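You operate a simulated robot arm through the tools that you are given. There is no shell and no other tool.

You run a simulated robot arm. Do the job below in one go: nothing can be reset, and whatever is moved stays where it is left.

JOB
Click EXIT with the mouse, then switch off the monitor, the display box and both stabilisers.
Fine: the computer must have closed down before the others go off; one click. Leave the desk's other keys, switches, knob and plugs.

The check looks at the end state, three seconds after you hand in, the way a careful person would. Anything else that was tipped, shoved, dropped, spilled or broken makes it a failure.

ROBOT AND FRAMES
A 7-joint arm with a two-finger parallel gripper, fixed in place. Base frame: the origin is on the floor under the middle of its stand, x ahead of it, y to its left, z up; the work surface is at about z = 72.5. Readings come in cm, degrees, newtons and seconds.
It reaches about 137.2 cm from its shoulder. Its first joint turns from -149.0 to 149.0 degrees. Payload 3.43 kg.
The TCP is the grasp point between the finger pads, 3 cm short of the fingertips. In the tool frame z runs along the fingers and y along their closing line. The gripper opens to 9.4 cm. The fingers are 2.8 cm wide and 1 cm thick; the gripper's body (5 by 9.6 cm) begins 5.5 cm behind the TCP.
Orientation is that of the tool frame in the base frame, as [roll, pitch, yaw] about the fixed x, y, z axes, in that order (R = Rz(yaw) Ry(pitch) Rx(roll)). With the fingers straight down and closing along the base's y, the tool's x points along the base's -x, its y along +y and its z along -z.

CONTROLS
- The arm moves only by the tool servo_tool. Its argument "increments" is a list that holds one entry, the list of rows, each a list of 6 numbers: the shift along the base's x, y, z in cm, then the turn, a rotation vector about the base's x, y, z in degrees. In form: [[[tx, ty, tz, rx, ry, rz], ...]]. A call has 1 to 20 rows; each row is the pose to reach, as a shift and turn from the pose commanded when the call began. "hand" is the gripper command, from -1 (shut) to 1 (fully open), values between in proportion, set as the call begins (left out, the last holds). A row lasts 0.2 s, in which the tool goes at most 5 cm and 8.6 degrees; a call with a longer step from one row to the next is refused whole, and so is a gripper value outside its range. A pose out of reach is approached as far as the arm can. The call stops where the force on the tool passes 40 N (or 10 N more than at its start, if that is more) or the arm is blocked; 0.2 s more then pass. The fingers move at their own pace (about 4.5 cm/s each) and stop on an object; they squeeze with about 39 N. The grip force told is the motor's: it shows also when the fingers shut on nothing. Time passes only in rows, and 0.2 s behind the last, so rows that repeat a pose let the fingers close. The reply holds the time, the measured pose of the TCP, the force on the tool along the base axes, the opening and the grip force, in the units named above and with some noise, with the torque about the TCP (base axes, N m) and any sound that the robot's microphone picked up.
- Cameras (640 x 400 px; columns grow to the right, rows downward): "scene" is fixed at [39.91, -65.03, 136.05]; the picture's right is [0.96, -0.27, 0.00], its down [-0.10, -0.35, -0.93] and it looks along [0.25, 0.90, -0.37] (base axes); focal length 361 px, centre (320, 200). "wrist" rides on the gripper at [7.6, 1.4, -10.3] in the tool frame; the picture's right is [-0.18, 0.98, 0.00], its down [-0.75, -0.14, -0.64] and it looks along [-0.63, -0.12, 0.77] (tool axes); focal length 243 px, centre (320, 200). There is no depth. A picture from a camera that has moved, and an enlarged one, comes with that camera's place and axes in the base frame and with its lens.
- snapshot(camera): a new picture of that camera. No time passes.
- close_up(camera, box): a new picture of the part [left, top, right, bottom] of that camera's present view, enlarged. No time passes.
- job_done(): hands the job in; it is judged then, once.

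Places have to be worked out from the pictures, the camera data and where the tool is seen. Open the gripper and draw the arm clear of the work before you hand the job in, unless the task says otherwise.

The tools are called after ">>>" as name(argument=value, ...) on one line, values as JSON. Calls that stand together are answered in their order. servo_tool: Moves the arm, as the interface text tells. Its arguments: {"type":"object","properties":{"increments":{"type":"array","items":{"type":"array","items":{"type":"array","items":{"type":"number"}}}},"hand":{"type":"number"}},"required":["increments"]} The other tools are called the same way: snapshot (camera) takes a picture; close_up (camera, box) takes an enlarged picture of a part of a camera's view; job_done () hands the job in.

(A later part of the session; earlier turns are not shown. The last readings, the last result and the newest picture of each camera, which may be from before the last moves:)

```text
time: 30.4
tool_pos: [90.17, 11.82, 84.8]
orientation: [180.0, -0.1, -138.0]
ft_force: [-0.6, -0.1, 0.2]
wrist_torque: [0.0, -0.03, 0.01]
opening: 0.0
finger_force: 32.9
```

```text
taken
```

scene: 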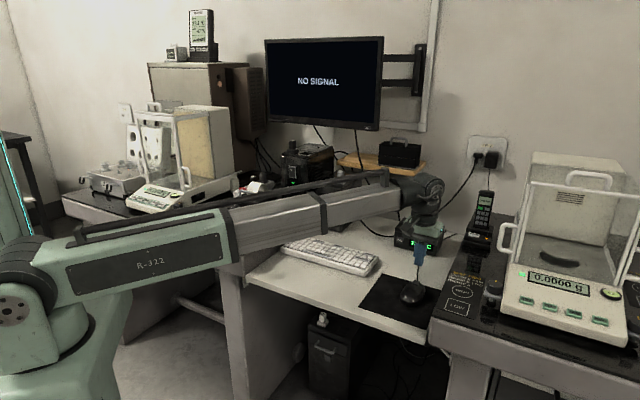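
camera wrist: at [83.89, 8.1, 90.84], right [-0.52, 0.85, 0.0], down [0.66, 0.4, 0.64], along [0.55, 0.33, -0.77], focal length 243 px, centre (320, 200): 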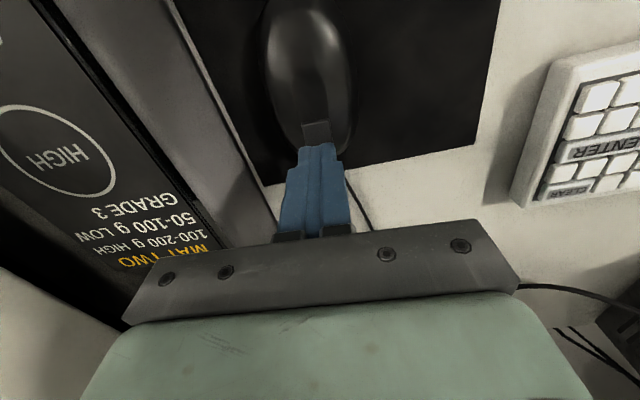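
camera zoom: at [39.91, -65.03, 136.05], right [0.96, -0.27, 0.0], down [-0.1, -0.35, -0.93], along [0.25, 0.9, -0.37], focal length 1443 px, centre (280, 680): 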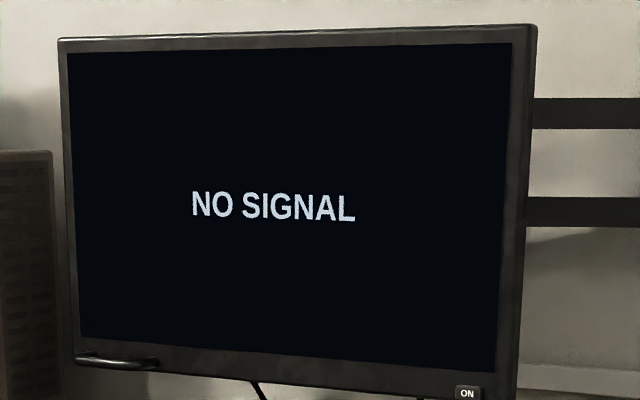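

The screen says NO SIGNAL, so the computer has closed down after the single click. Next I rise to a safe height and turn the tool half round, so that the wrist camera will be above the fingers when they point forward.

>>> servo_tool(increments=[[[-0.2, 0, 0.5, 0, 0, 0], [-0.6, 0, 1.5, 0, 0, 0], [-1.2, 0, 3.0, 0, 0, 0], [-2.0, 0, 5.0, 0, 0, 0], [-3.0, 0, 7.0, 0, 0, 0], [-4.0, 0, 9.0, 0, 0, -1], [-5.0, 0, 11.0, 0, 0, -3], [-5.7, 0, 13.0, 0, 0, -6], [-6.0, 0, 15.0, 0, 0, -10], [-6.0, 0, 16.5, 0, 0, -15], [-6.0, 0, 17.2, 0, 0, -20], [-6.0, 0, 17.2, 0, 0, -25], [-6.0, 0, 17.2, 0, 0, -30], [-6.0, 0, 17.2, 0, 0, -35], [-6.0, 0, 17.2, 0, 0, -40], [-6.0, 0, 17.2, 0, 0, -45], [-6.0, 0, 17.2, 0, 0, -49], [-6.0, 0, 17.2, 0, 0, -52], [-6.0, 0, 17.2, 0, 0, -54], [-6.0, 0, 17.2, 0, 0, -55]]])

>>> close_up(camera="scene", box=[280, 300, 440, 400])

>>> snapshot(camera="scene")

```text
time: 34.6
tool_pos: [84.03, 11.76, 101.94]
orientation: [180.0, -0.1, 167.0]
ft_force: [-0.7, 0.1, 0.5]
wrist_torque: [-0.01, 0.03, -0.01]
opening: 0.0
finger_force: 32.8
```

```text
4.00 times, centred on (360, 350) of scene
camera zoom: at [39.91, -65.03, 136.05], right [0.96, -0.27, 0.0], down [-0.1, -0.35, -0.93], along [0.25, 0.9, -0.37], focal length 1443 px, centre (160, -400)
```

zoom: 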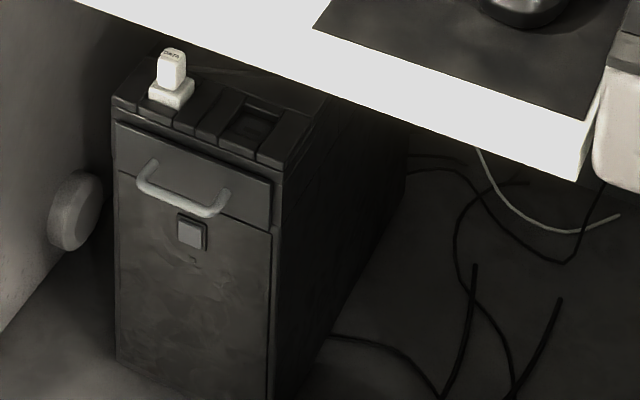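

```text
taken
```

scene: 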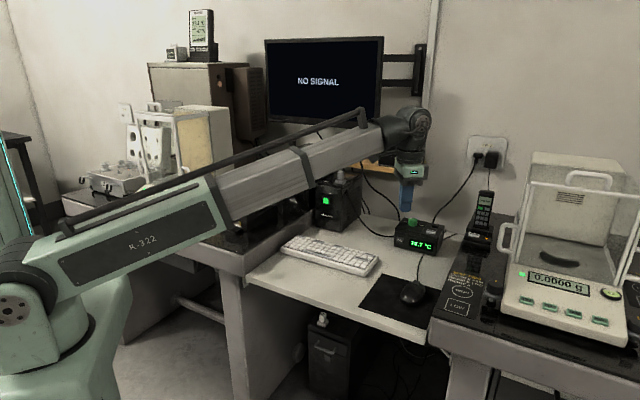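

The computer's lamp is out too. I go on turning the tool.

>>> servo_tool(increments=[[[0, 0, 0, 0, 0, -1], [0, 0, 0, 0, 0, -3], [0, 0, 0, 0, 0, -6], [0, 0, 0, 0, 0, -11], [0, 0, 0, 0, 0, -17], [0, 0, 0, 0, 0, -23.5], [0, 0, 0, 0, 0, -30], [0, 0, 0, 0, 0, -36.5], [0, 0, 0, 0, 0, -43], [0, 0, 0, 0, 0, -49.5], [0, 0, 0, 0, 0, -56], [0, 0, 0, 0, 0, -62.5], [0, 0, 0, 0, 0, -69], [0, 0, 0, 0, 0, -75.5], [0, 0, 0, 0, 0, -82], [0, 0, 0, 0, 0, -88], [0, 0, 0, 0, 0, -93.5], [0, 0, 0, 0, 0, -97], [0, 0, 0, 0, 0, -99], [0, 0, 0, 0, 0, -100]]])

>>> snapshot(camera="wrist")

>>> snapshot(camera="scene")

```text
time: 38.8
tool_pos: [84.04, 11.7, 101.95]
orientation: [180.0, -0.2, 66.9]
ft_force: [-0.3, 0.2, -0.3]
wrist_torque: [-0.01, -0.01, -0.03]
opening: 0.0
finger_force: 33.4
```

```text
taken
camera wrist: at [88.37, 18.23, 112.32], right [0.83, -0.55, 0.0], down [-0.43, -0.64, 0.64], along [-0.36, -0.53, -0.77], focal length 243 px, centre (320, 200)
```

wrist: 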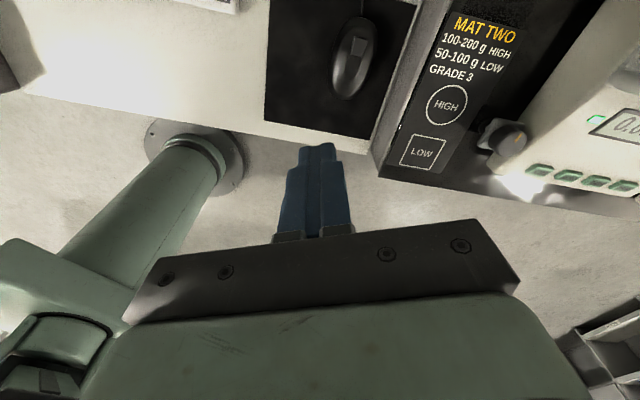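

```text
taken
```

scene: 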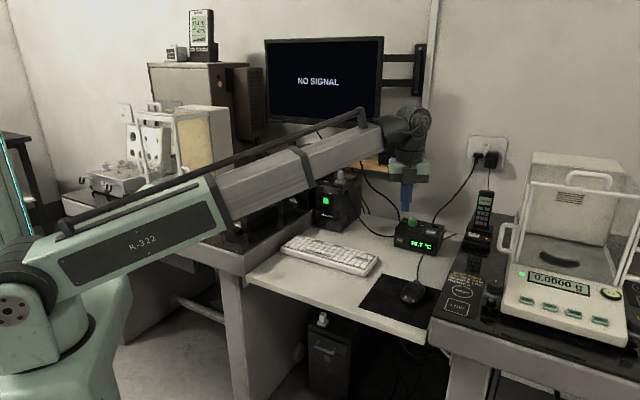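

The turn works. I finish the yaw to 45° and then tilt the fingers forward.

>>> servo_tool(increments=[[[0, 0, 0, 0, 0, -1], [0, 0, 0, 0, 0, -3], [0, 0, 0, 0, 0, -6], [0, 0, 0, 0, 0, -10], [0, 0, 0, 0, 0, -14], [0, 0, 0, 0, 0, -18], [0, 0, 0, 0, 0, -20.5], [0, 0, 0, 0, 0, -21.6], [0, 0, 0, 0, 0, -21.9], [0, 0, 0, 0, 0, -21.9]]])

>>> servo_tool(increments=[[[0, 0, 0, 0.7, -0.7, 0], [0, 0, 0, 2.1, -2.1, 0], [-0.1, 0, 0, 4.2, -4.2, 0], [-0.2, 0, 0, 7, -7, 0], [-0.4, 0, 0, 10, -10, 0], [-0.6, 0, 0, 13, -13, 0], [-0.8, 0, 0, 16, -16, 0], [-1.1, 0, 0, 19, -19, 0], [-1.4, 0, 0, 22, -22, 0], [-1.7, 0, 0, 25, -25, 0], [-2, 0, 0, 28, -28, 0], [-2.4, 0, 0, 31, -31, 0], [-2.7, 0, 0, 33, -33, 0], [-2.9, 0, 0, 34.5, -34.5, 0], [-3, 0, 0, 35.2, -35.2, 0], [-3, 0, 0, 35.36, -35.36, 0], [-3, 0, 0, 35.36, -35.36, 0]]])

>>> snapshot(camera="wrist")

>>> snapshot(camera="scene")

```text
time: 41.0
tool_pos: [84.22, 11.83, 101.93]
orientation: [179.9, -0.1, 45.0]
ft_force: [0.0, -0.5, 0.3]
wrist_torque: [-0.01, -0.01, 0.01]
opening: 0.0
finger_force: 33.3
```

```text
time: 44.6
tool_pos: [81.14, 11.63, 101.93]
orientation: [179.9, -50.1, 45.1]
ft_force: [-0.4, -0.4, -0.9]
wrist_torque: [-0.01, -0.01, -0.02]
opening: 0.0
finger_force: 32.7
```

```text
taken
camera wrist: at [80.06, 8.61, 114.38], right [0.61, -0.78, -0.14], down [-0.79, -0.59, -0.17], along [0.05, 0.21, -0.98], focal length 243 px, centre (320, 200)
```

wrist: 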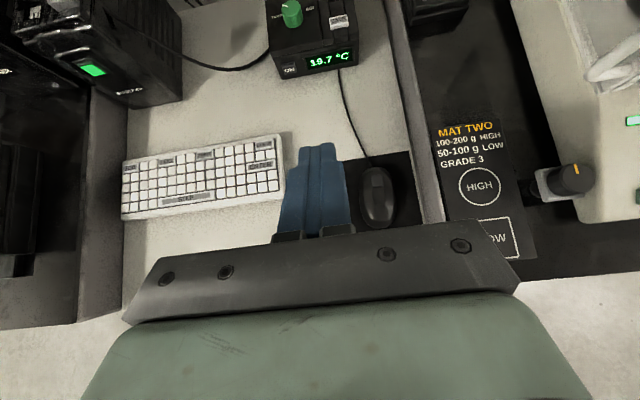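

```text
taken
```

scene: 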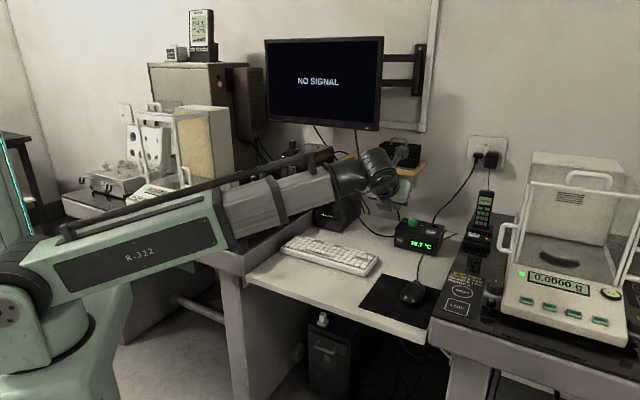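

The camera now looks down over the fingers at the display box and both stabilisers. I enlarge these regions.

>>> close_up(camera="wrist", box=[250, 0, 378, 80])

>>> close_up(camera="wrist", box=[0, 0, 256, 160])

>>> close_up(camera="scene", box=[380, 205, 460, 255])

```text
5.00 times, centred on (314, 40) of wrist
camera zoom: at [80.06, 8.61, 114.38], right [0.61, -0.78, -0.14], down [-0.79, -0.59, -0.17], along [0.05, 0.21, -0.98], focal length 1213 px, centre (350, 1000)
```

zoom: 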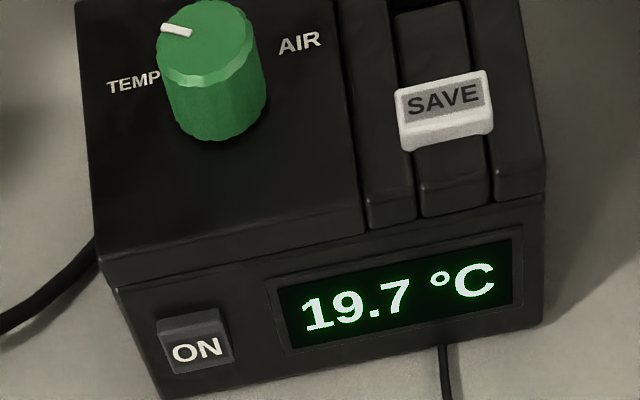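

```text
2.50 times, centred on (128, 80) of wrist
camera zoom: at [80.06, 8.61, 114.38], right [0.61, -0.78, -0.14], down [-0.79, -0.59, -0.17], along [0.05, 0.21, -0.98], focal length 606 px, centre (800, 500)
```

zoom: 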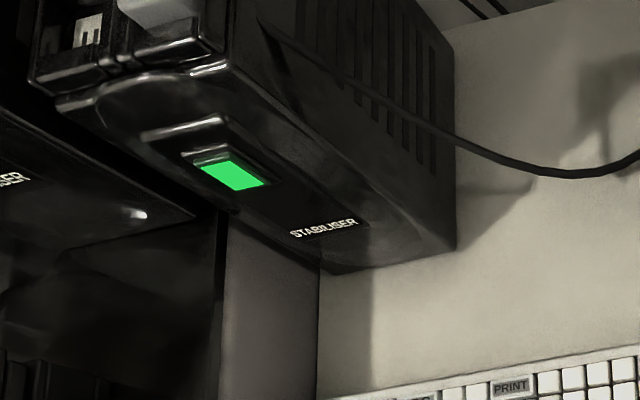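

```text
8.00 times, centred on (420, 230) of scene
camera zoom: at [39.91, -65.03, 136.05], right [0.96, -0.27, 0.0], down [-0.1, -0.35, -0.93], along [0.25, 0.9, -0.37], focal length 2887 px, centre (-480, -40)
```

zoom: 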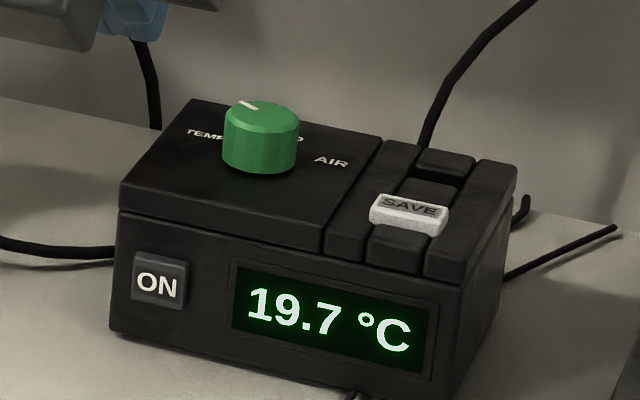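

The display box's front is square to the desk at about b = 95.5 cm along [1,1]/√2. Its ON key is near (97.6, 36.6, 75.6), facing the robot. I move at height to a point in front of it.

>>> servo_tool(increments=[[[0.2, 0.35, 0, 0, 0, 0], [0.6, 1.1, 0, 0, 0, 0], [1.3, 2.3, 0, 0, 0, 0], [2.2, 3.9, 0, 0, 0, 0], [3.2, 5.7, 0, 0, 0, 0], [4.2, 7.5, 0, 0, 0, 0], [5.2, 9.3, 0, 0, 0, 0], [6.2, 11.1, 0, 0, 0, 0], [7.2, 12.9, 0, 0, 0, 0], [8.2, 14.6, 0, 0, 0, 0], [9.1, 16.2, 0, 0, 0, 0], [9.8, 17.4, 0, 0, 0, 0], [10.2, 18.2, 0, 0, 0, 0], [10.4, 18.5, 0, 0, 0, 0], [10.4, 18.5, 0, 0, 0, 0]]])

>>> servo_tool(increments=[[[0, 0, -0.4, 0, 0, 0], [0, 0, -1.2, 0, 0, 0], [0, 0, -2.5, 0, 0, 0], [0, 0, -4.2, 0, 0, 0], [0, 0, -6, 0, 0, 0], [0, 0, -8, 0, 0, 0], [0, 0, -10, 0, 0, 0], [0, 0, -12, 0, 0, 0], [0, 0, -13.8, 0, 0, 0], [0, 0, -15.2, 0, 0, 0], [0, 0, -16.2, 0, 0, 0], [0, 0, -16.8, 0, 0, 0], [0, 0, -17, 0, 0, 0], [0, 0, -17, 0, 0, 0]]])

>>> snapshot(camera="wrist")

>>> snapshot(camera="scene")

```text
time: 47.8
tool_pos: [91.68, 30.14, 101.96]
orientation: [179.9, -50.1, 45.1]
ft_force: [0.0, -0.6, -0.4]
wrist_torque: [0.02, 0.02, 0.01]
opening: 0.0
finger_force: 32.9
```

```text
time: 50.8
tool_pos: [91.66, 30.29, 84.8]
orientation: [179.9, -50.2, 45.1]
ft_force: [0.1, -0.2, 0.4]
wrist_torque: [-0.02, -0.02, 0.02]
opening: 0.0
finger_force: 32.9
```

```text
taken
camera wrist: at [90.47, 27.23, 97.28], right [0.61, -0.78, -0.14], down [-0.79, -0.59, -0.17], along [0.05, 0.21, -0.98], focal length 243 px, centre (320, 200)
```

wrist: 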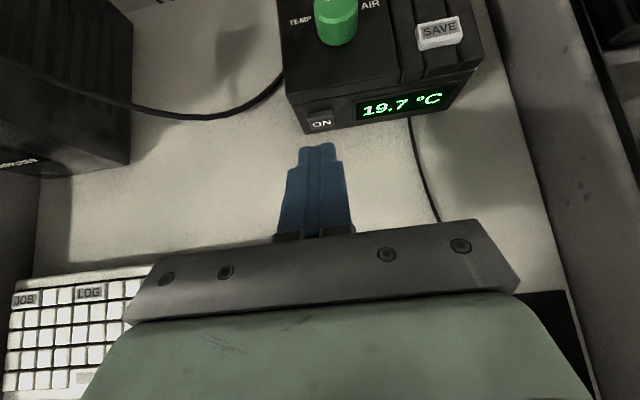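

```text
taken
```

scene: 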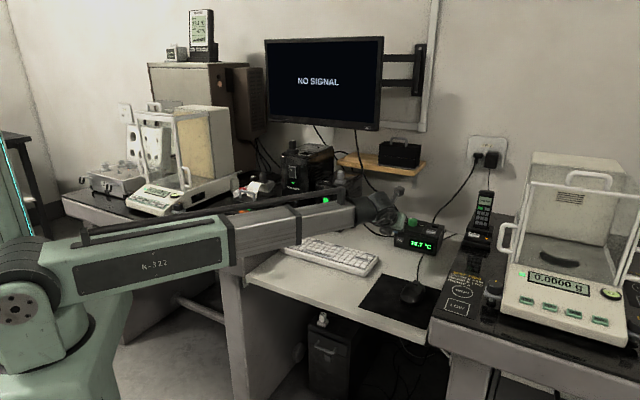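

The ON key checks out at (97.6, 36.6, 75.4), right ahead of the fingertips. I descend to its height, still about 5 cm in front of it.

>>> servo_tool(increments=[[[0, 0, -0.4, 0, 0, 0], [0, 0, -1.2, 0, 0, 0], [0, 0, -2.5, 0, 0, 0], [0, 0, -4, 0, 0, 0], [0, 0, -5.5, 0, 0, 0], [0, 0, -6.8, 0, 0, 0], [0, 0, -7.6, 0, 0, 0], [0, 0, -8.0, 0, 0, 0], [0, 0, -8.0, 0, 0, 0]]])

>>> servo_tool(increments=[[[0.2, 0.2, 0, 0, 0, 0], [0.6, 0.6, 0, 0, 0, 0], [1.2, 1.2, 0, 0, 0, 0], [1.8, 1.8, 0, 0, 0, 0], [2.4, 2.4, 0, 0, 0, 0], [2.8, 2.8, 0, 0, 0, 0], [3.0, 3.0, 0, 0, 0, 0], [3.0, 3.0, 0, 0, 0, 0]]])

>>> close_up(camera="wrist", box=[224, 60, 416, 180])

>>> close_up(camera="scene", box=[350, 190, 462, 260])

```text
time: 52.8
tool_pos: [91.61, 30.08, 76.98]
orientation: [179.8, -50.2, 45.2]
ft_force: [0.1, 0.3, 0.2]
wrist_torque: [0.02, -0.02, 0.02]
opening: 0.02
finger_force: 33.0
```

```text
time: 54.6
tool_pos: [94.59, 33.35, 76.97]
orientation: [179.9, -50.0, 45.1]
ft_force: [-0.1, -0.3, 0.2]
wrist_torque: [-0.04, -0.01, 0.0]
opening: 0.0
finger_force: 33.4
```

```text
3.33 times, centred on (320, 120) of wrist
camera zoom: at [93.51, 30.27, 89.36], right [0.61, -0.78, -0.14], down [-0.79, -0.59, -0.17], along [0.05, 0.21, -0.98], focal length 809 px, centre (320, 467)
```

zoom: 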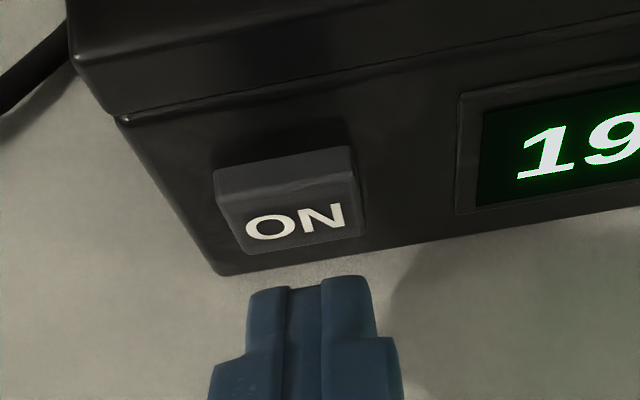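

```text
5.71 times, centred on (406, 225) of scene
camera zoom: at [39.91, -65.03, 136.05], right [0.96, -0.27, 0.0], down [-0.1, -0.35, -0.93], along [0.25, 0.9, -0.37], focal length 2062 px, centre (-171, 57)
```

zoom: 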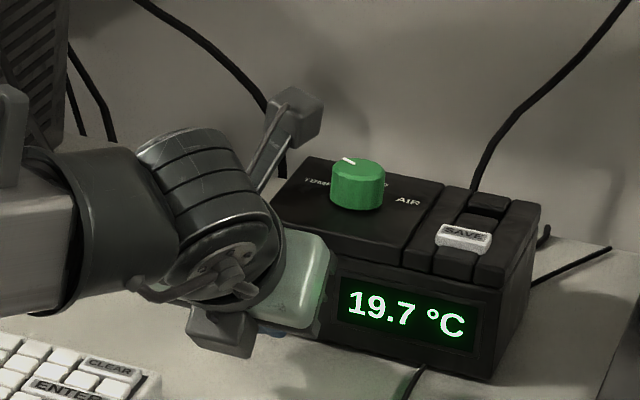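

The fingertips are aligned with the ON key, about 1.5 cm short of it. I creep forward along [1,1].

>>> servo_tool(increments=[[[0.1, 0.1, 0, 0, 0, 0], [0.25, 0.25, 0, 0, 0, 0], [0.4, 0.4, 0, 0, 0, 0], [0.55, 0.55, 0, 0, 0, 0], [0.65, 0.65, 0, 0, 0, 0], [0.65, 0.65, 0, 0, 0, 0]]])

>>> close_up(camera="wrist", box=[224, 60, 416, 180])

```text
time: 56.0
tool_pos: [95.11, 33.83, 76.98]
orientation: [179.9, -50.1, 45.0]
ft_force: [0.0, -1.1, -0.7]
wrist_torque: [-0.04, 0.02, -0.03]
opening: 0.0
finger_force: 32.7
```

```text
3.33 times, centred on (320, 120) of wrist
camera zoom: at [94.04, 30.85, 89.41], right [0.61, -0.78, -0.14], down [-0.79, -0.59, -0.17], along [0.05, 0.21, -0.98], focal length 809 px, centre (320, 467)
```

zoom: 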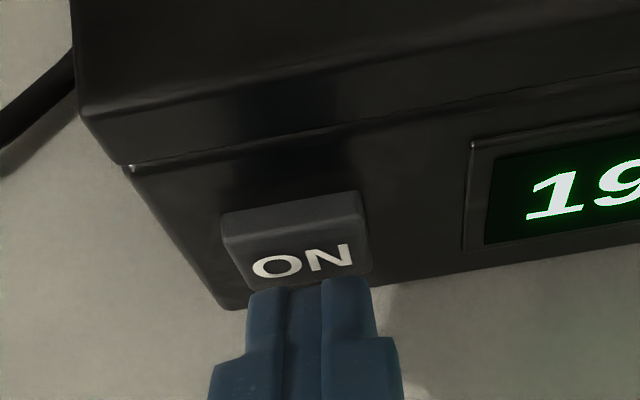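

The tips are now about 0.8 cm from the key's face. I go on in small steps, watching force and sound.

>>> servo_tool(increments=[[[0.1, 0.1, 0, 0, 0, 0], [0.2, 0.2, 0, 0, 0, 0], [0.28, 0.28, 0, 0, 0, 0], [0.28, 0.28, 0, 0, 0, 0]]])

>>> close_up(camera="wrist", box=[224, 60, 416, 180])

```text
time: 57.0
tool_pos: [95.35, 34.18, 76.96]
orientation: [-180.0, -50.1, 45.1]
ft_force: [-3.2, -4.3, 2.0]
wrist_torque: [0.03, 0.05, 0.01]
opening: 0.0
finger_force: 32.6
heard: click
```

```text
3.33 times, centred on (320, 120) of wrist
camera zoom: at [94.29, 31.12, 89.44], right [0.61, -0.78, -0.14], down [-0.79, -0.59, -0.17], along [0.05, 0.21, -0.98], focal length 809 px, centre (320, 467)
```

zoom: 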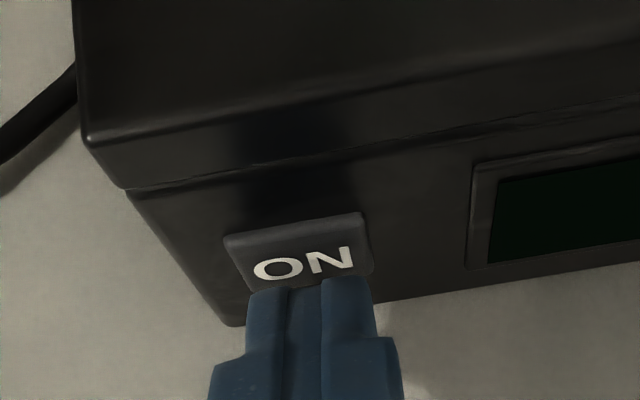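

It clicked and the display went dark. I back straight off and then rise clear.

>>> servo_tool(increments=[[[-0.2, -0.2, 0, 0, 0, 0], [-0.7, -0.7, 0, 0, 0, 0], [-1.4, -1.4, 0, 0, 0, 0], [-2.2, -2.2, 0, 0, 0, 0], [-3.0, -3.0, 0, 0, 0, 0], [-3.6, -3.6, 0.3, 0, 0, 0], [-4.0, -4.0, 1.0, 0, 0, 0], [-4.2, -4.2, 2.2, 0, 0, 0], [-4.2, -4.2, 3.8, 0, 0, 0], [-4.2, -4.2, 5.5, 0, 0, 0], [-4.2, -4.2, 7.5, 0, 0, 0], [-4.2, -4.2, 9.5, 0, 0, 0], [-4.2, -4.2, 11.5, 0, 0, 0], [-4.2, -4.2, 13.5, 0, 0, 0], [-4.2, -4.2, 15.5, 0, 0, 0], [-4.2, -4.2, 17.2, 0, 0, 0], [-4.2, -4.2, 18.4, 0, 0, 0], [-4.2, -4.2, 19, 0, 0, 0], [-4.2, -4.2, 19.2, 0, 0, 0]]])

>>> snapshot(camera="wrist")

>>> snapshot(camera="scene")

>>> close_up(camera="scene", box=[380, 205, 460, 255])

```text
time: 61.0
tool_pos: [91.2, 29.95, 96.25]
orientation: [179.9, -50.1, 45.0]
ft_force: [0.1, 1.0, 0.1]
wrist_torque: [-0.01, 0.01, -0.02]
opening: 0.0
finger_force: 32.4
```

```text
taken
camera wrist: at [90.09, 27.02, 108.73], right [0.61, -0.78, -0.14], down [-0.79, -0.59, -0.17], along [0.05, 0.21, -0.98], focal length 243 px, centre (320, 200)
```

wrist: 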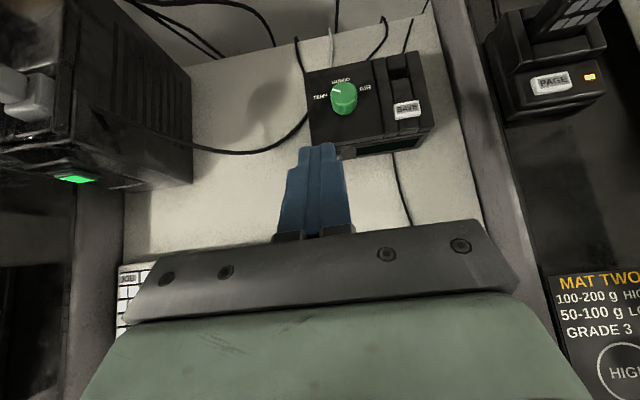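

```text
taken
```

scene: 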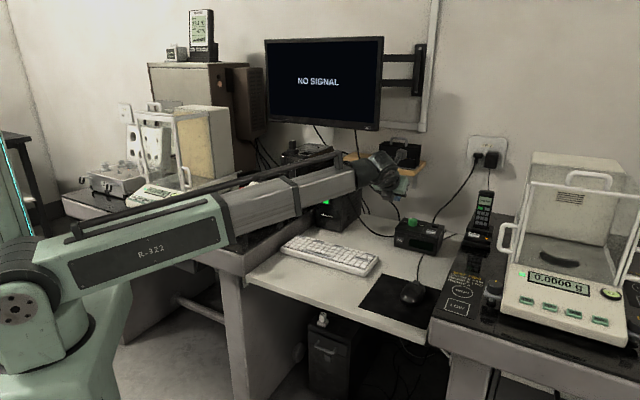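

```text
8.00 times, centred on (420, 230) of scene
camera zoom: at [39.91, -65.03, 136.05], right [0.96, -0.27, 0.0], down [-0.1, -0.35, -0.93], along [0.25, 0.9, -0.37], focal length 2887 px, centre (-480, -40)
```

zoom: 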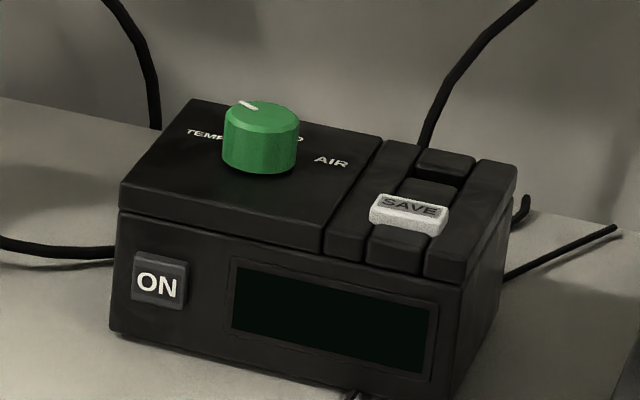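

The display box is off and has not shifted. Next is the monitor: I rise and tilt the fingers to about 80° from vertical so that they point nearly level.

>>> servo_tool(increments=[[[0, 0, 0.3, 0.4, -0.4, 0], [0, 0, 1, 1.2, -1.2, 0], [0, 0, 2, 2.5, -2.5, 0], [0, 0, 3.2, 4, -4, 0], [-0.2, -0.2, 4.5, 5.7, -5.7, 0], [-0.4, -0.4, 5.8, 7.5, -7.5, 0], [-0.6, -0.6, 7.1, 9.3, -9.3, 0], [-0.8, -0.8, 8.4, 11.1, -11.1, 0], [-1, -1, 9.7, 12.9, -12.9, 0], [-1.2, -1.2, 11, 14.7, -14.7, 0], [-1.4, -1.4, 12.3, 16.4, -16.4, 0], [-1.6, -1.6, 13.5, 18, -18, 0], [-1.8, -1.8, 14.5, 19.4, -19.4, 0], [-1.9, -1.9, 15.3, 20.5, -20.5, 0], [-2, -2, 15.8, 21.1, -21.1, 0], [-2, -2, 16, 21.2, -21.2, 0], [-2, -2, 16, 21.2, -21.2, 0]]])

>>> snapshot(camera="wrist")

>>> snapshot(camera="scene")

```text
time: 64.6
tool_pos: [89.28, 27.91, 112.14]
orientation: [179.6, -80.1, 45.3]
ft_force: [-0.1, 0.4, -0.4]
wrist_torque: [0.0, 0.07, 0.01]
opening: 0.03
finger_force: 32.8
```

```text
taken
camera wrist: at [84.07, 20.77, 121.45], right [0.67, -0.72, -0.18], down [-0.64, -0.44, -0.63], along [0.37, 0.54, -0.75], focal length 243 px, centre (320, 200)
```

wrist: 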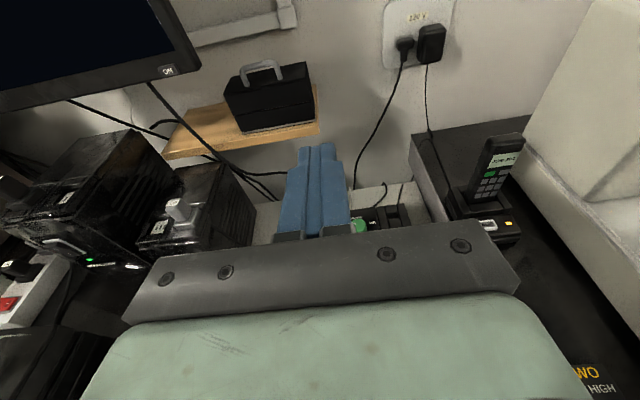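

```text
taken
```

scene: 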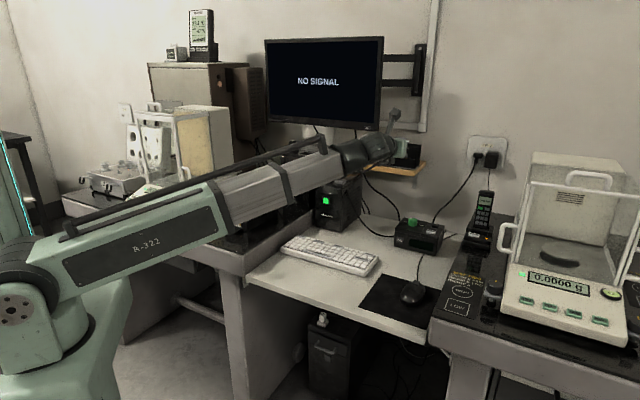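

The monitor turns out square to the desk as well, with its ON key near (94.4, 64.1, 110.6). I enlarge the view of the key.

>>> close_up(camera="wrist", box=[120, 40, 216, 100])

>>> close_up(camera="scene", box=[340, 105, 404, 145])

```text
6.67 times, centred on (168, 70) of wrist
camera zoom: at [84.07, 20.77, 121.45], right [0.67, -0.72, -0.18], down [-0.64, -0.44, -0.63], along [0.37, 0.54, -0.75], focal length 1618 px, centre (1333, 1067)
```

zoom: 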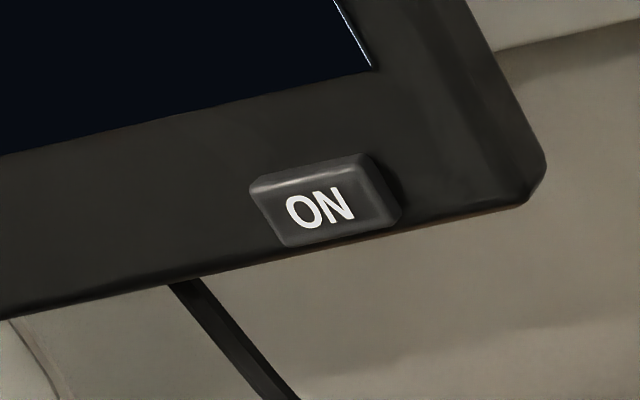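

```text
10.00 times, centred on (372, 125) of scene
camera zoom: at [39.91, -65.03, 136.05], right [0.96, -0.27, 0.0], down [-0.1, -0.35, -0.93], along [0.25, 0.9, -0.37], focal length 3608 px, centre (-200, 950)
```

zoom: 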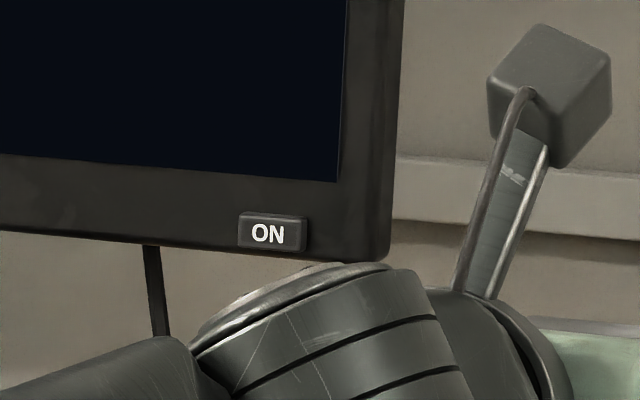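

The ON key is about 2.6 × 1.5 cm and sits at the bottom of the bezel. I move diagonally to a pre-press point about 6 cm in front of it.

>>> servo_tool(increments=[[[0, 0.3, 0, 0, 0, 0], [0, 0.9, 0, 0, 0, 0], [-0.1, 2, -0.1, 0, 0, 0], [-0.2, 3.5, -0.1, 0, 0, 0], [-0.3, 5.3, -0.2, 0, 0, 0], [-0.4, 7.3, -0.3, 0, 0, 0], [-0.5, 9.4, -0.4, 0, 0, 0], [-0.6, 11.5, -0.5, 0, 0, 0], [-0.7, 13.6, -0.6, 0, 0, 0], [-0.8, 15.7, -0.7, 0, 0, 0], [-0.9, 17.8, -0.8, 0, 0, 0], [-1, 19.9, -0.9, 0, 0, 0], [-1.1, 22, -1, 0, 0, 0], [-1.2, 24, -1.1, 0, 0, 0], [-1.3, 25.8, -1.2, 0, 0, 0], [-1.3, 27.2, -1.3, 0, 0, 0], [-1.3, 28.2, -1.4, 0, 0, 0], [-1.3, 28.8, -1.5, 0, 0, 0], [-1.3, 29, -1.5, 0, 0, 0], [-1.3, 29, -1.5, 0, 0, 0]]])

>>> snapshot(camera="wrist")

>>> snapshot(camera="scene")

```text
time: 68.8
tool_pos: [88.12, 56.98, 110.72]
orientation: [179.7, -80.1, 45.4]
ft_force: [-0.1, -0.4, 0.0]
wrist_torque: [0.0, -0.03, -0.01]
opening: 0.0
finger_force: 33.4
```

```text
taken
camera wrist: at [82.78, 49.88, 119.95], right [0.67, -0.72, -0.18], down [-0.64, -0.44, -0.63], along [0.37, 0.54, -0.75], focal length 243 px, centre (320, 200)
```

wrist: 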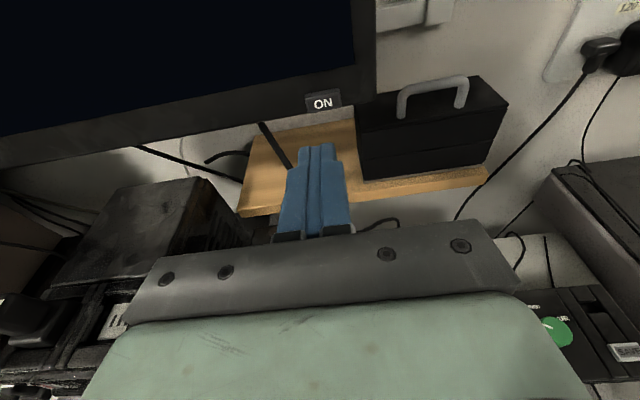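

```text
taken
```

scene: 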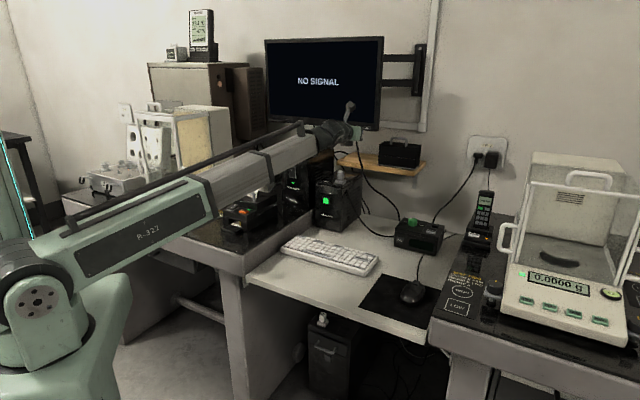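

Triangulating gives the ON key at (94.0, 62.5, 111.1), about 5 cm ahead of the tips and well aligned. I advance 3.5 cm and look again.

>>> servo_tool(increments=[[[0.2, 0.1, 0.1, 0, 0, 0], [0.6, 0.5, 0.2, 0, 0, 0], [1.1, 0.9, 0.2, 0, 0, 0], [1.7, 1.5, 0.2, 0, 0, 0], [2.2, 2.0, 0.2, 0, 0, 0], [2.5, 2.3, 0.2, 0, 0, 0], [2.6, 2.4, 0.2, 0, 0, 0], [2.6, 2.4, 0.2, 0, 0, 0]]])

>>> close_up(camera="wrist", box=[224, 70, 416, 190])

>>> close_up(camera="scene", box=[300, 80, 428, 160])

```text
time: 70.6
tool_pos: [90.67, 59.37, 110.88]
orientation: [179.8, -80.1, 45.4]
ft_force: [-0.8, -0.6, -0.2]
wrist_torque: [-0.02, -0.01, 0.02]
opening: 0.01
finger_force: 32.6
```

```text
3.33 times, centred on (320, 130) of wrist
camera zoom: at [85.47, 52.16, 120.21], right [0.67, -0.72, -0.18], down [-0.64, -0.44, -0.63], along [0.37, 0.54, -0.75], focal length 809 px, centre (320, 433)
```

zoom: 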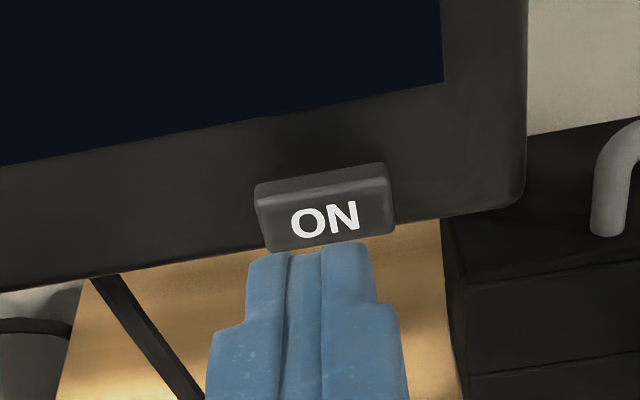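

```text
5.00 times, centred on (364, 120) of scene
camera zoom: at [39.91, -65.03, 136.05], right [0.96, -0.27, 0.0], down [-0.1, -0.35, -0.93], along [0.25, 0.9, -0.37], focal length 1804 px, centre (100, 600)
```

zoom: 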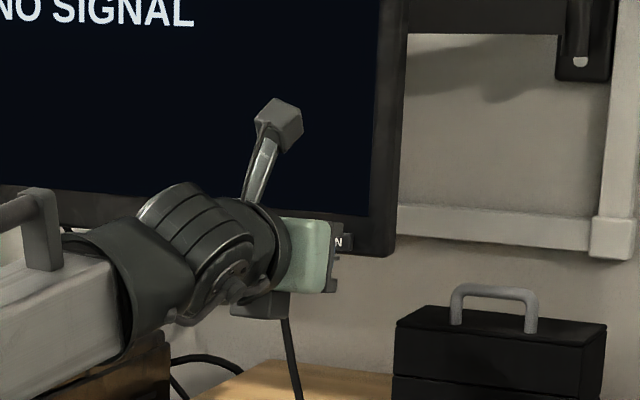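

The tips are about 1.5 cm from the ON key and level with it. I shift 0.2 cm right and creep forward.

>>> servo_tool(increments=[[[0.2, 0.0, 0, 0, 0, 0], [0.35, 0.1, 0, 0, 0, 0], [0.5, 0.25, 0, 0, 0, 0], [0.62, 0.36, 0, 0, 0, 0], [0.7, 0.44, 0, 0, 0, 0], [0.7, 0.44, 0, 0, 0, 0]]])

>>> close_up(camera="wrist", box=[224, 70, 416, 190])

```text
time: 72.0
tool_pos: [91.45, 59.69, 110.88]
orientation: [179.7, -80.0, 45.3]
ft_force: [0.4, 0.7, 0.3]
wrist_torque: [-0.01, -0.04, -0.03]
opening: 0.01
finger_force: 33.5
```

```text
3.33 times, centred on (320, 130) of wrist
camera zoom: at [86.17, 52.63, 120.18], right [0.67, -0.72, -0.18], down [-0.64, -0.44, -0.63], along [0.37, 0.54, -0.75], focal length 809 px, centre (320, 433)
```

zoom: 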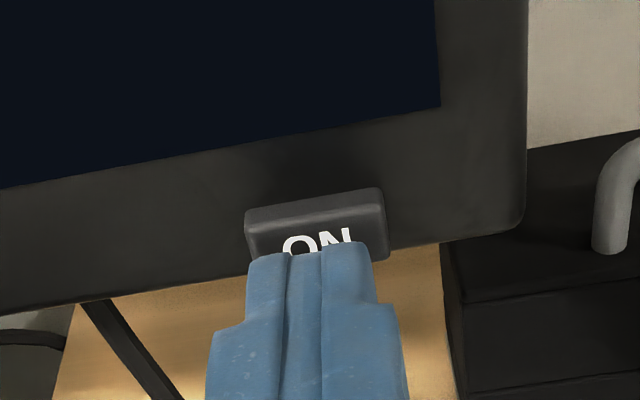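

The tips now nearly cover the key. I continue with very small steps.

>>> servo_tool(increments=[[[0.1, 0.1, 0, 0, 0, 0], [0.2, 0.2, 0, 0, 0, 0], [0.2, 0.2, 0, 0, 0, 0]]])

```text
time: 72.8
tool_pos: [91.58, 60.01, 110.91]
orientation: [179.6, -80.2, 45.3]
ft_force: [0.4, 0.4, -0.6]
wrist_torque: [-0.01, 0.03, 0.0]
opening: 0.0
finger_force: 32.8
```

No contact yet, so I take one more small step.

>>> servo_tool(increments=[[[0.1, 0.1, 0, 0, 0, 0], [0.2, 0.2, 0, 0, 0, 0], [0.2, 0.2, 0, 0, 0, 0]]])

>>> close_up(camera="wrist", box=[224, 70, 416, 190])

```text
time: 73.6
tool_pos: [91.68, 60.12, 110.87]
orientation: [179.6, -80.1, 45.2]
ft_force: [-1.0, -0.3, 1.0]
wrist_torque: [0.02, -0.05, -0.01]
opening: 0.0
finger_force: 32.5
heard: click
```

```text
3.33 times, centred on (320, 130) of wrist
camera zoom: at [86.46, 53.04, 120.18], right [0.67, -0.72, -0.18], down [-0.64, -0.44, -0.63], along [0.37, 0.54, -0.75], focal length 809 px, centre (320, 433)
```

zoom: 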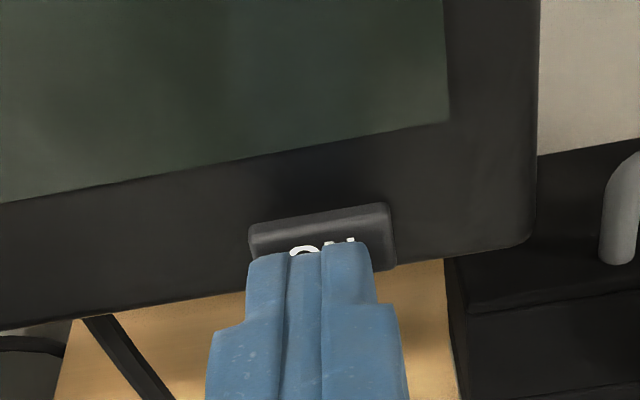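

It clicked and the screen's glow is gone. I back straight away from the monitor and check.

>>> servo_tool(increments=[[[-0.2, -0.2, 0, 0, 0, 0], [-0.6, -0.6, 0, 0, 0, 0], [-1.2, -1.2, 0, 0, 0, 0], [-2, -2, 0, 0, 0, 0], [-3, -3, 0, 0, 0, 0], [-4.2, -4.2, 0, 0, 0, 0], [-5.5, -5.5, 0, 0, 0, 0], [-7, -7, 0, 0, 0, 0], [-8.5, -8.5, 0, 0, 0, 0], [-10, -10, 0, 0, 0, 0], [-11.5, -11.5, 0, 0, 0, 0], [-13, -13, 0, 0, 0, 0], [-14.3, -14.3, 0, 0, 0, 0], [-15.2, -15.2, 0, 0, 0, 0], [-15.7, -15.7, 0, 0, 0, 0], [-16, -16, 0, 0, 0, 0], [-16, -16, 0, 0, 0, 0]]])

>>> snapshot(camera="wrist")

>>> snapshot(camera="scene")

```text
time: 77.2
tool_pos: [75.75, 44.26, 110.9]
orientation: [179.8, -80.1, 45.3]
ft_force: [0.0, -0.2, -0.7]
wrist_torque: [-0.03, 0.05, 0.0]
opening: 0.01
finger_force: 32.9
```

```text
taken
camera wrist: at [70.49, 37.1, 120.18], right [0.67, -0.72, -0.18], down [-0.64, -0.44, -0.63], along [0.37, 0.54, -0.75], focal length 243 px, centre (320, 200)
```

wrist: 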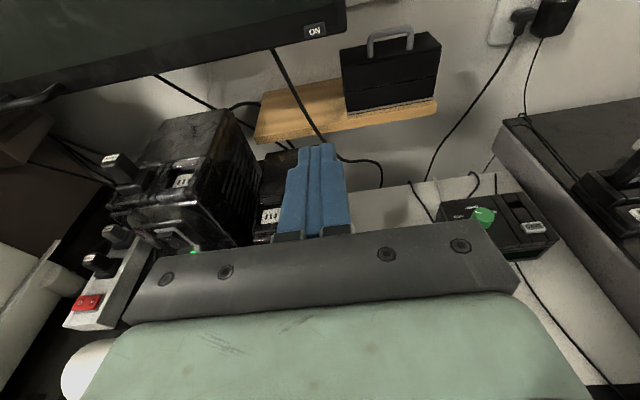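

```text
taken
```

scene: 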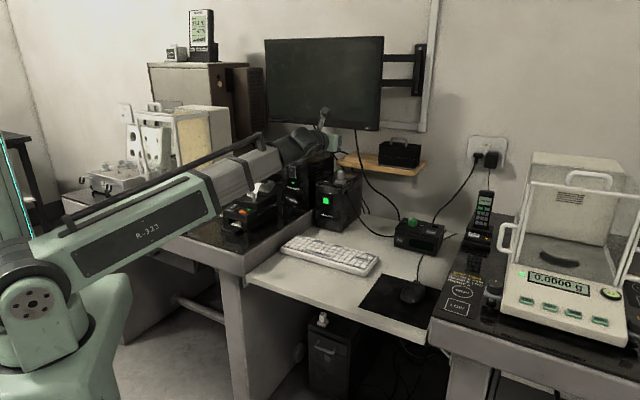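

The monitor is off and in place. Next is the right stabiliser, whose green key triangulates to about (76.3, 57.2, 85.2). I tilt to 65°, move in front of it at height and look.

>>> servo_tool(increments=[[[-0.1, 0.1, 0, -0.2, 0.2, 0], [-0.4, 0.3, 0, -0.8, 0.8, 0], [-0.9, 0.7, -0.2, -1.8, 1.8, 0], [-1.6, 1.3, -0.5, -3, 3, 0], [-2.4, 2, -1, -4.4, 4.4, 0], [-3.2, 2.7, -1.7, -5.8, 5.8, 0], [-4, 3.4, -2.6, -7.2, 7.2, 0], [-4.8, 4, -3.6, -8.5, 8.5, 0], [-5.5, 4.6, -4.8, -9.5, 9.5, 0], [-6, 5, -6, -10.2, 10.2, 0], [-6.4, 5.3, -7.2, -10.6, 10.6, 0], [-6.6, 5.4, -8.4, -10.6, 10.6, 0], [-6.6, 5.4, -9.4, -10.6, 10.6, 0], [-6.6, 5.4, -9.9, -10.6, 10.6, 0], [-6.6, 5.4, -10, -10.6, 10.6, 0], [-6.6, 5.4, -10, -10.6, 10.6, 0]]])

>>> snapshot(camera="wrist")

>>> snapshot(camera="scene")

```text
time: 80.6
tool_pos: [69.13, 49.71, 100.78]
orientation: [179.9, -65.2, 45.1]
ft_force: [0.2, 0.7, 0.2]
wrist_torque: [-0.01, 0.0, 0.01]
opening: 0.01
finger_force: 32.6
```

```text
taken
camera wrist: at [65.77, 44.43, 112.08], right [0.64, -0.75, -0.17], down [-0.74, -0.54, -0.41], along [0.22, 0.39, -0.9], focal length 243 px, centre (320, 200)
```

wrist: 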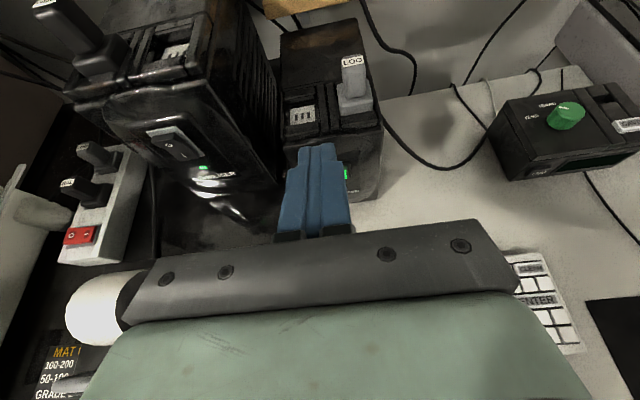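

```text
taken
```

scene: 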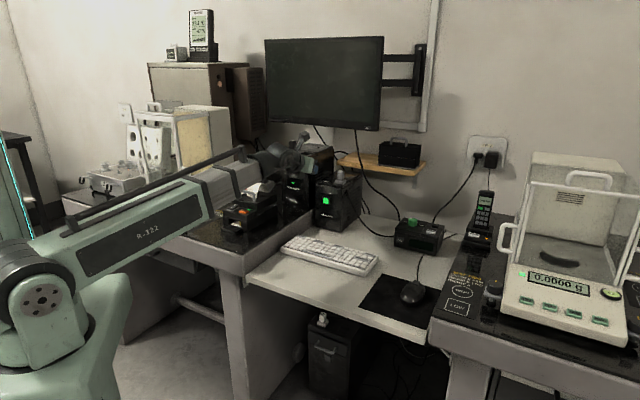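

The stabilisers are now right ahead. I zoom in on both fronts.

>>> close_up(camera="wrist", box=[270, 80, 430, 210])

>>> close_up(camera="wrist", box=[110, 90, 270, 190])

>>> close_up(camera="scene", box=[230, 125, 390, 225])

```text
3.08 times, centred on (350, 145) of wrist
camera zoom: at [65.77, 44.43, 112.08], right [0.64, -0.75, -0.17], down [-0.74, -0.54, -0.41], along [0.22, 0.39, -0.9], focal length 746 px, centre (228, 369)
```

zoom: 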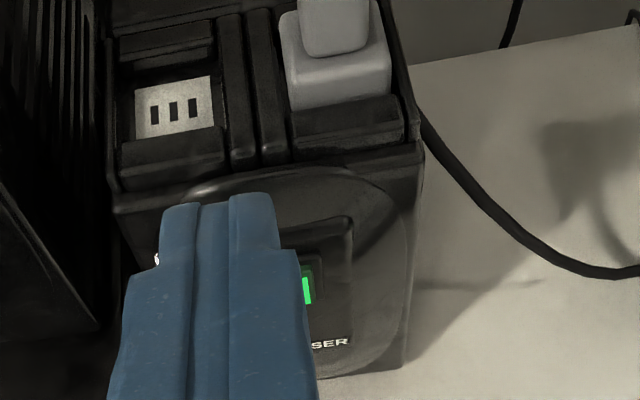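

```text
4.00 times, centred on (190, 140) of wrist
camera zoom: at [65.77, 44.43, 112.08], right [0.64, -0.75, -0.17], down [-0.74, -0.54, -0.41], along [0.22, 0.39, -0.9], focal length 970 px, centre (840, 440)
```

zoom: 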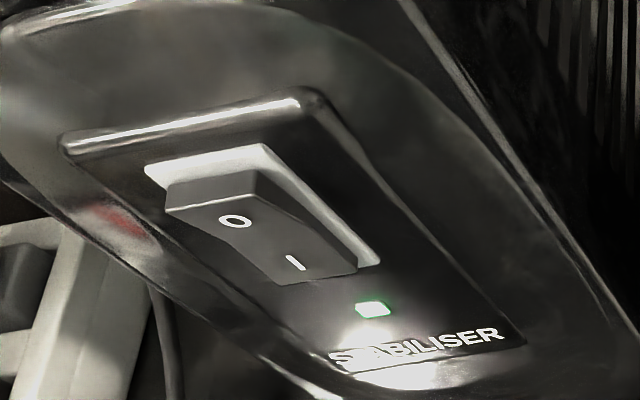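

```text
4.00 times, centred on (310, 175) of scene
camera zoom: at [39.91, -65.03, 136.05], right [0.96, -0.27, 0.0], down [-0.1, -0.35, -0.93], along [0.25, 0.9, -0.37], focal length 1443 px, centre (360, 300)
```

zoom: 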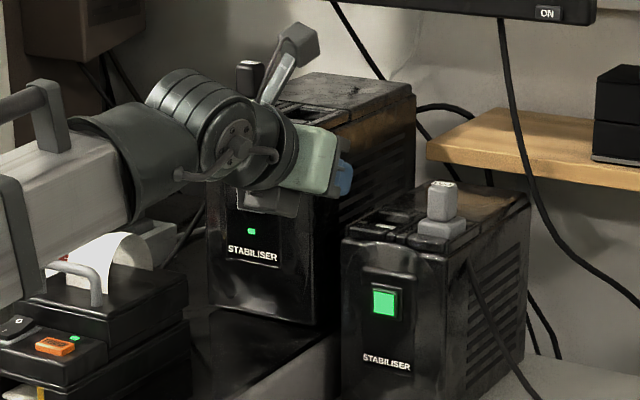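

The TCP (s = 13.7) is laterally in line with the green key, which is near z = 85.3 on the plane b ≈ 93.6–94.4. I descend to the key's height, about 6 cm in front of it.

>>> servo_tool(increments=[[[0, 0, -0.3, 0, 0, 0], [0, 0, -1, 0, 0, 0], [0, 0, -2, 0, 0, 0], [0, 0, -3.3, 0, 0, 0], [0, 0, -4.8, 0, 0, 0], [0, 0, -6.4, 0, 0, 0], [0, 0, -8, 0, 0, 0], [0, 0, -9.6, 0, 0, 0], [0, 0, -11.2, 0, 0, 0], [0, 0, -12.6, 0, 0, 0], [0, 0, -13.8, 0, 0, 0], [0, 0, -14.6, 0, 0, 0], [0, 0, -15, 0, 0, 0], [0, 0, -15, 0, 0, 0]]])

>>> snapshot(camera="wrist")

>>> snapshot(camera="scene")

```text
time: 83.6
tool_pos: [69.0, 49.69, 85.82]
orientation: [179.8, -65.2, 45.1]
ft_force: [0.3, -0.2, -0.1]
wrist_torque: [0.01, 0.02, 0.03]
opening: 0.0
finger_force: 32.9
```

```text
taken
camera wrist: at [65.81, 44.38, 97.14], right [0.64, -0.75, -0.17], down [-0.74, -0.54, -0.41], along [0.22, 0.39, -0.9], focal length 243 px, centre (320, 200)
```

wrist: 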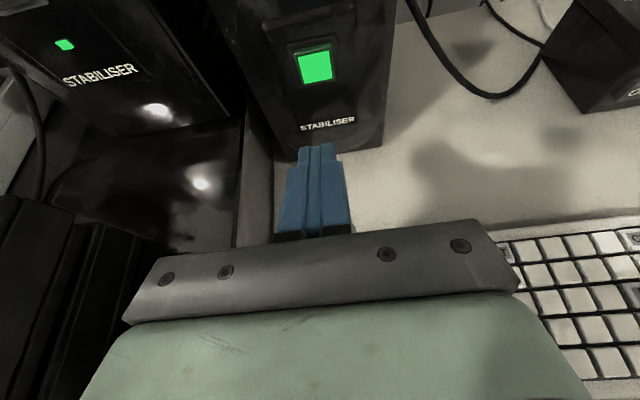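

```text
taken
```

scene: 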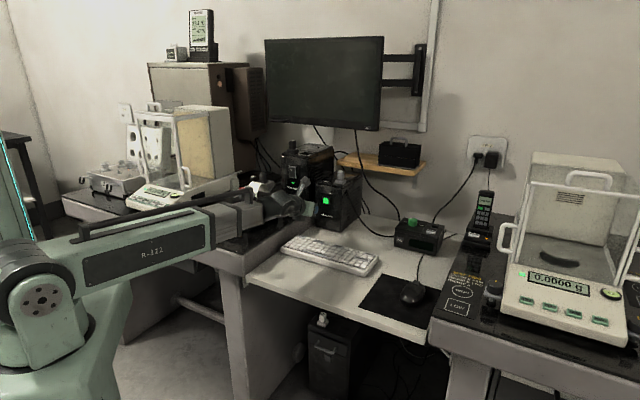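

The green key is at about (76.35, 56.5, 85.5), in line with the fingers. I advance 4 cm, shifting 0.3 cm right, and look again.

>>> servo_tool(increments=[[[0.2, 0.1, 0, 0, 0, 0], [0.6, 0.4, 0, 0, 0, 0], [1.2, 0.9, 0, 0, 0, 0], [1.8, 1.4, 0, 0, 0, 0], [2.4, 2.0, 0, 0, 0, 0], [2.8, 2.4, 0, 0, 0, 0], [3.0, 2.6, 0, 0, 0, 0], [3.0, 2.6, 0, 0, 0, 0]]])

>>> close_up(camera="wrist", box=[224, 70, 416, 190])

>>> close_up(camera="scene", box=[230, 140, 390, 240])

```text
time: 85.4
tool_pos: [71.98, 52.33, 85.95]
orientation: [179.9, -65.0, 45.1]
ft_force: [-0.2, 0.7, 0.9]
wrist_torque: [-0.01, 0.01, -0.01]
opening: 0.02
finger_force: 32.6
```

```text
3.33 times, centred on (320, 130) of wrist
camera zoom: at [68.72, 47.02, 97.16], right [0.64, -0.75, -0.17], down [-0.74, -0.54, -0.41], along [0.22, 0.39, -0.9], focal length 809 px, centre (320, 433)
```

zoom: 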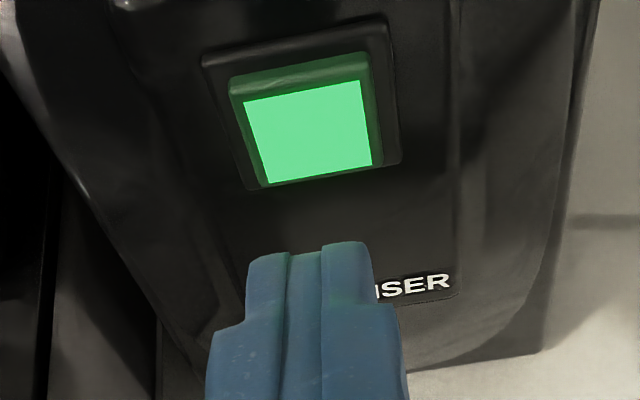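

```text
4.00 times, centred on (310, 190) of scene
camera zoom: at [39.91, -65.03, 136.05], right [0.96, -0.27, 0.0], down [-0.1, -0.35, -0.93], along [0.25, 0.9, -0.37], focal length 1443 px, centre (360, 240)
```

zoom: 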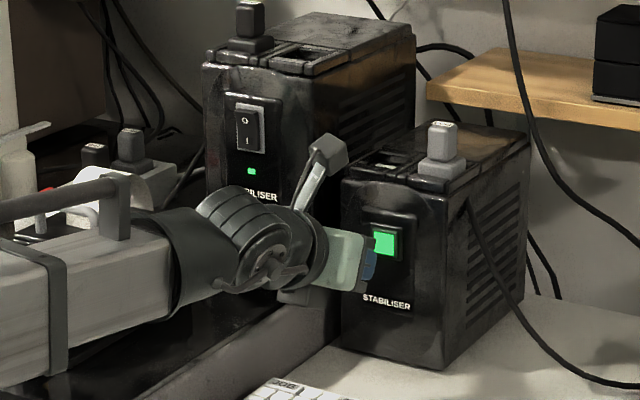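

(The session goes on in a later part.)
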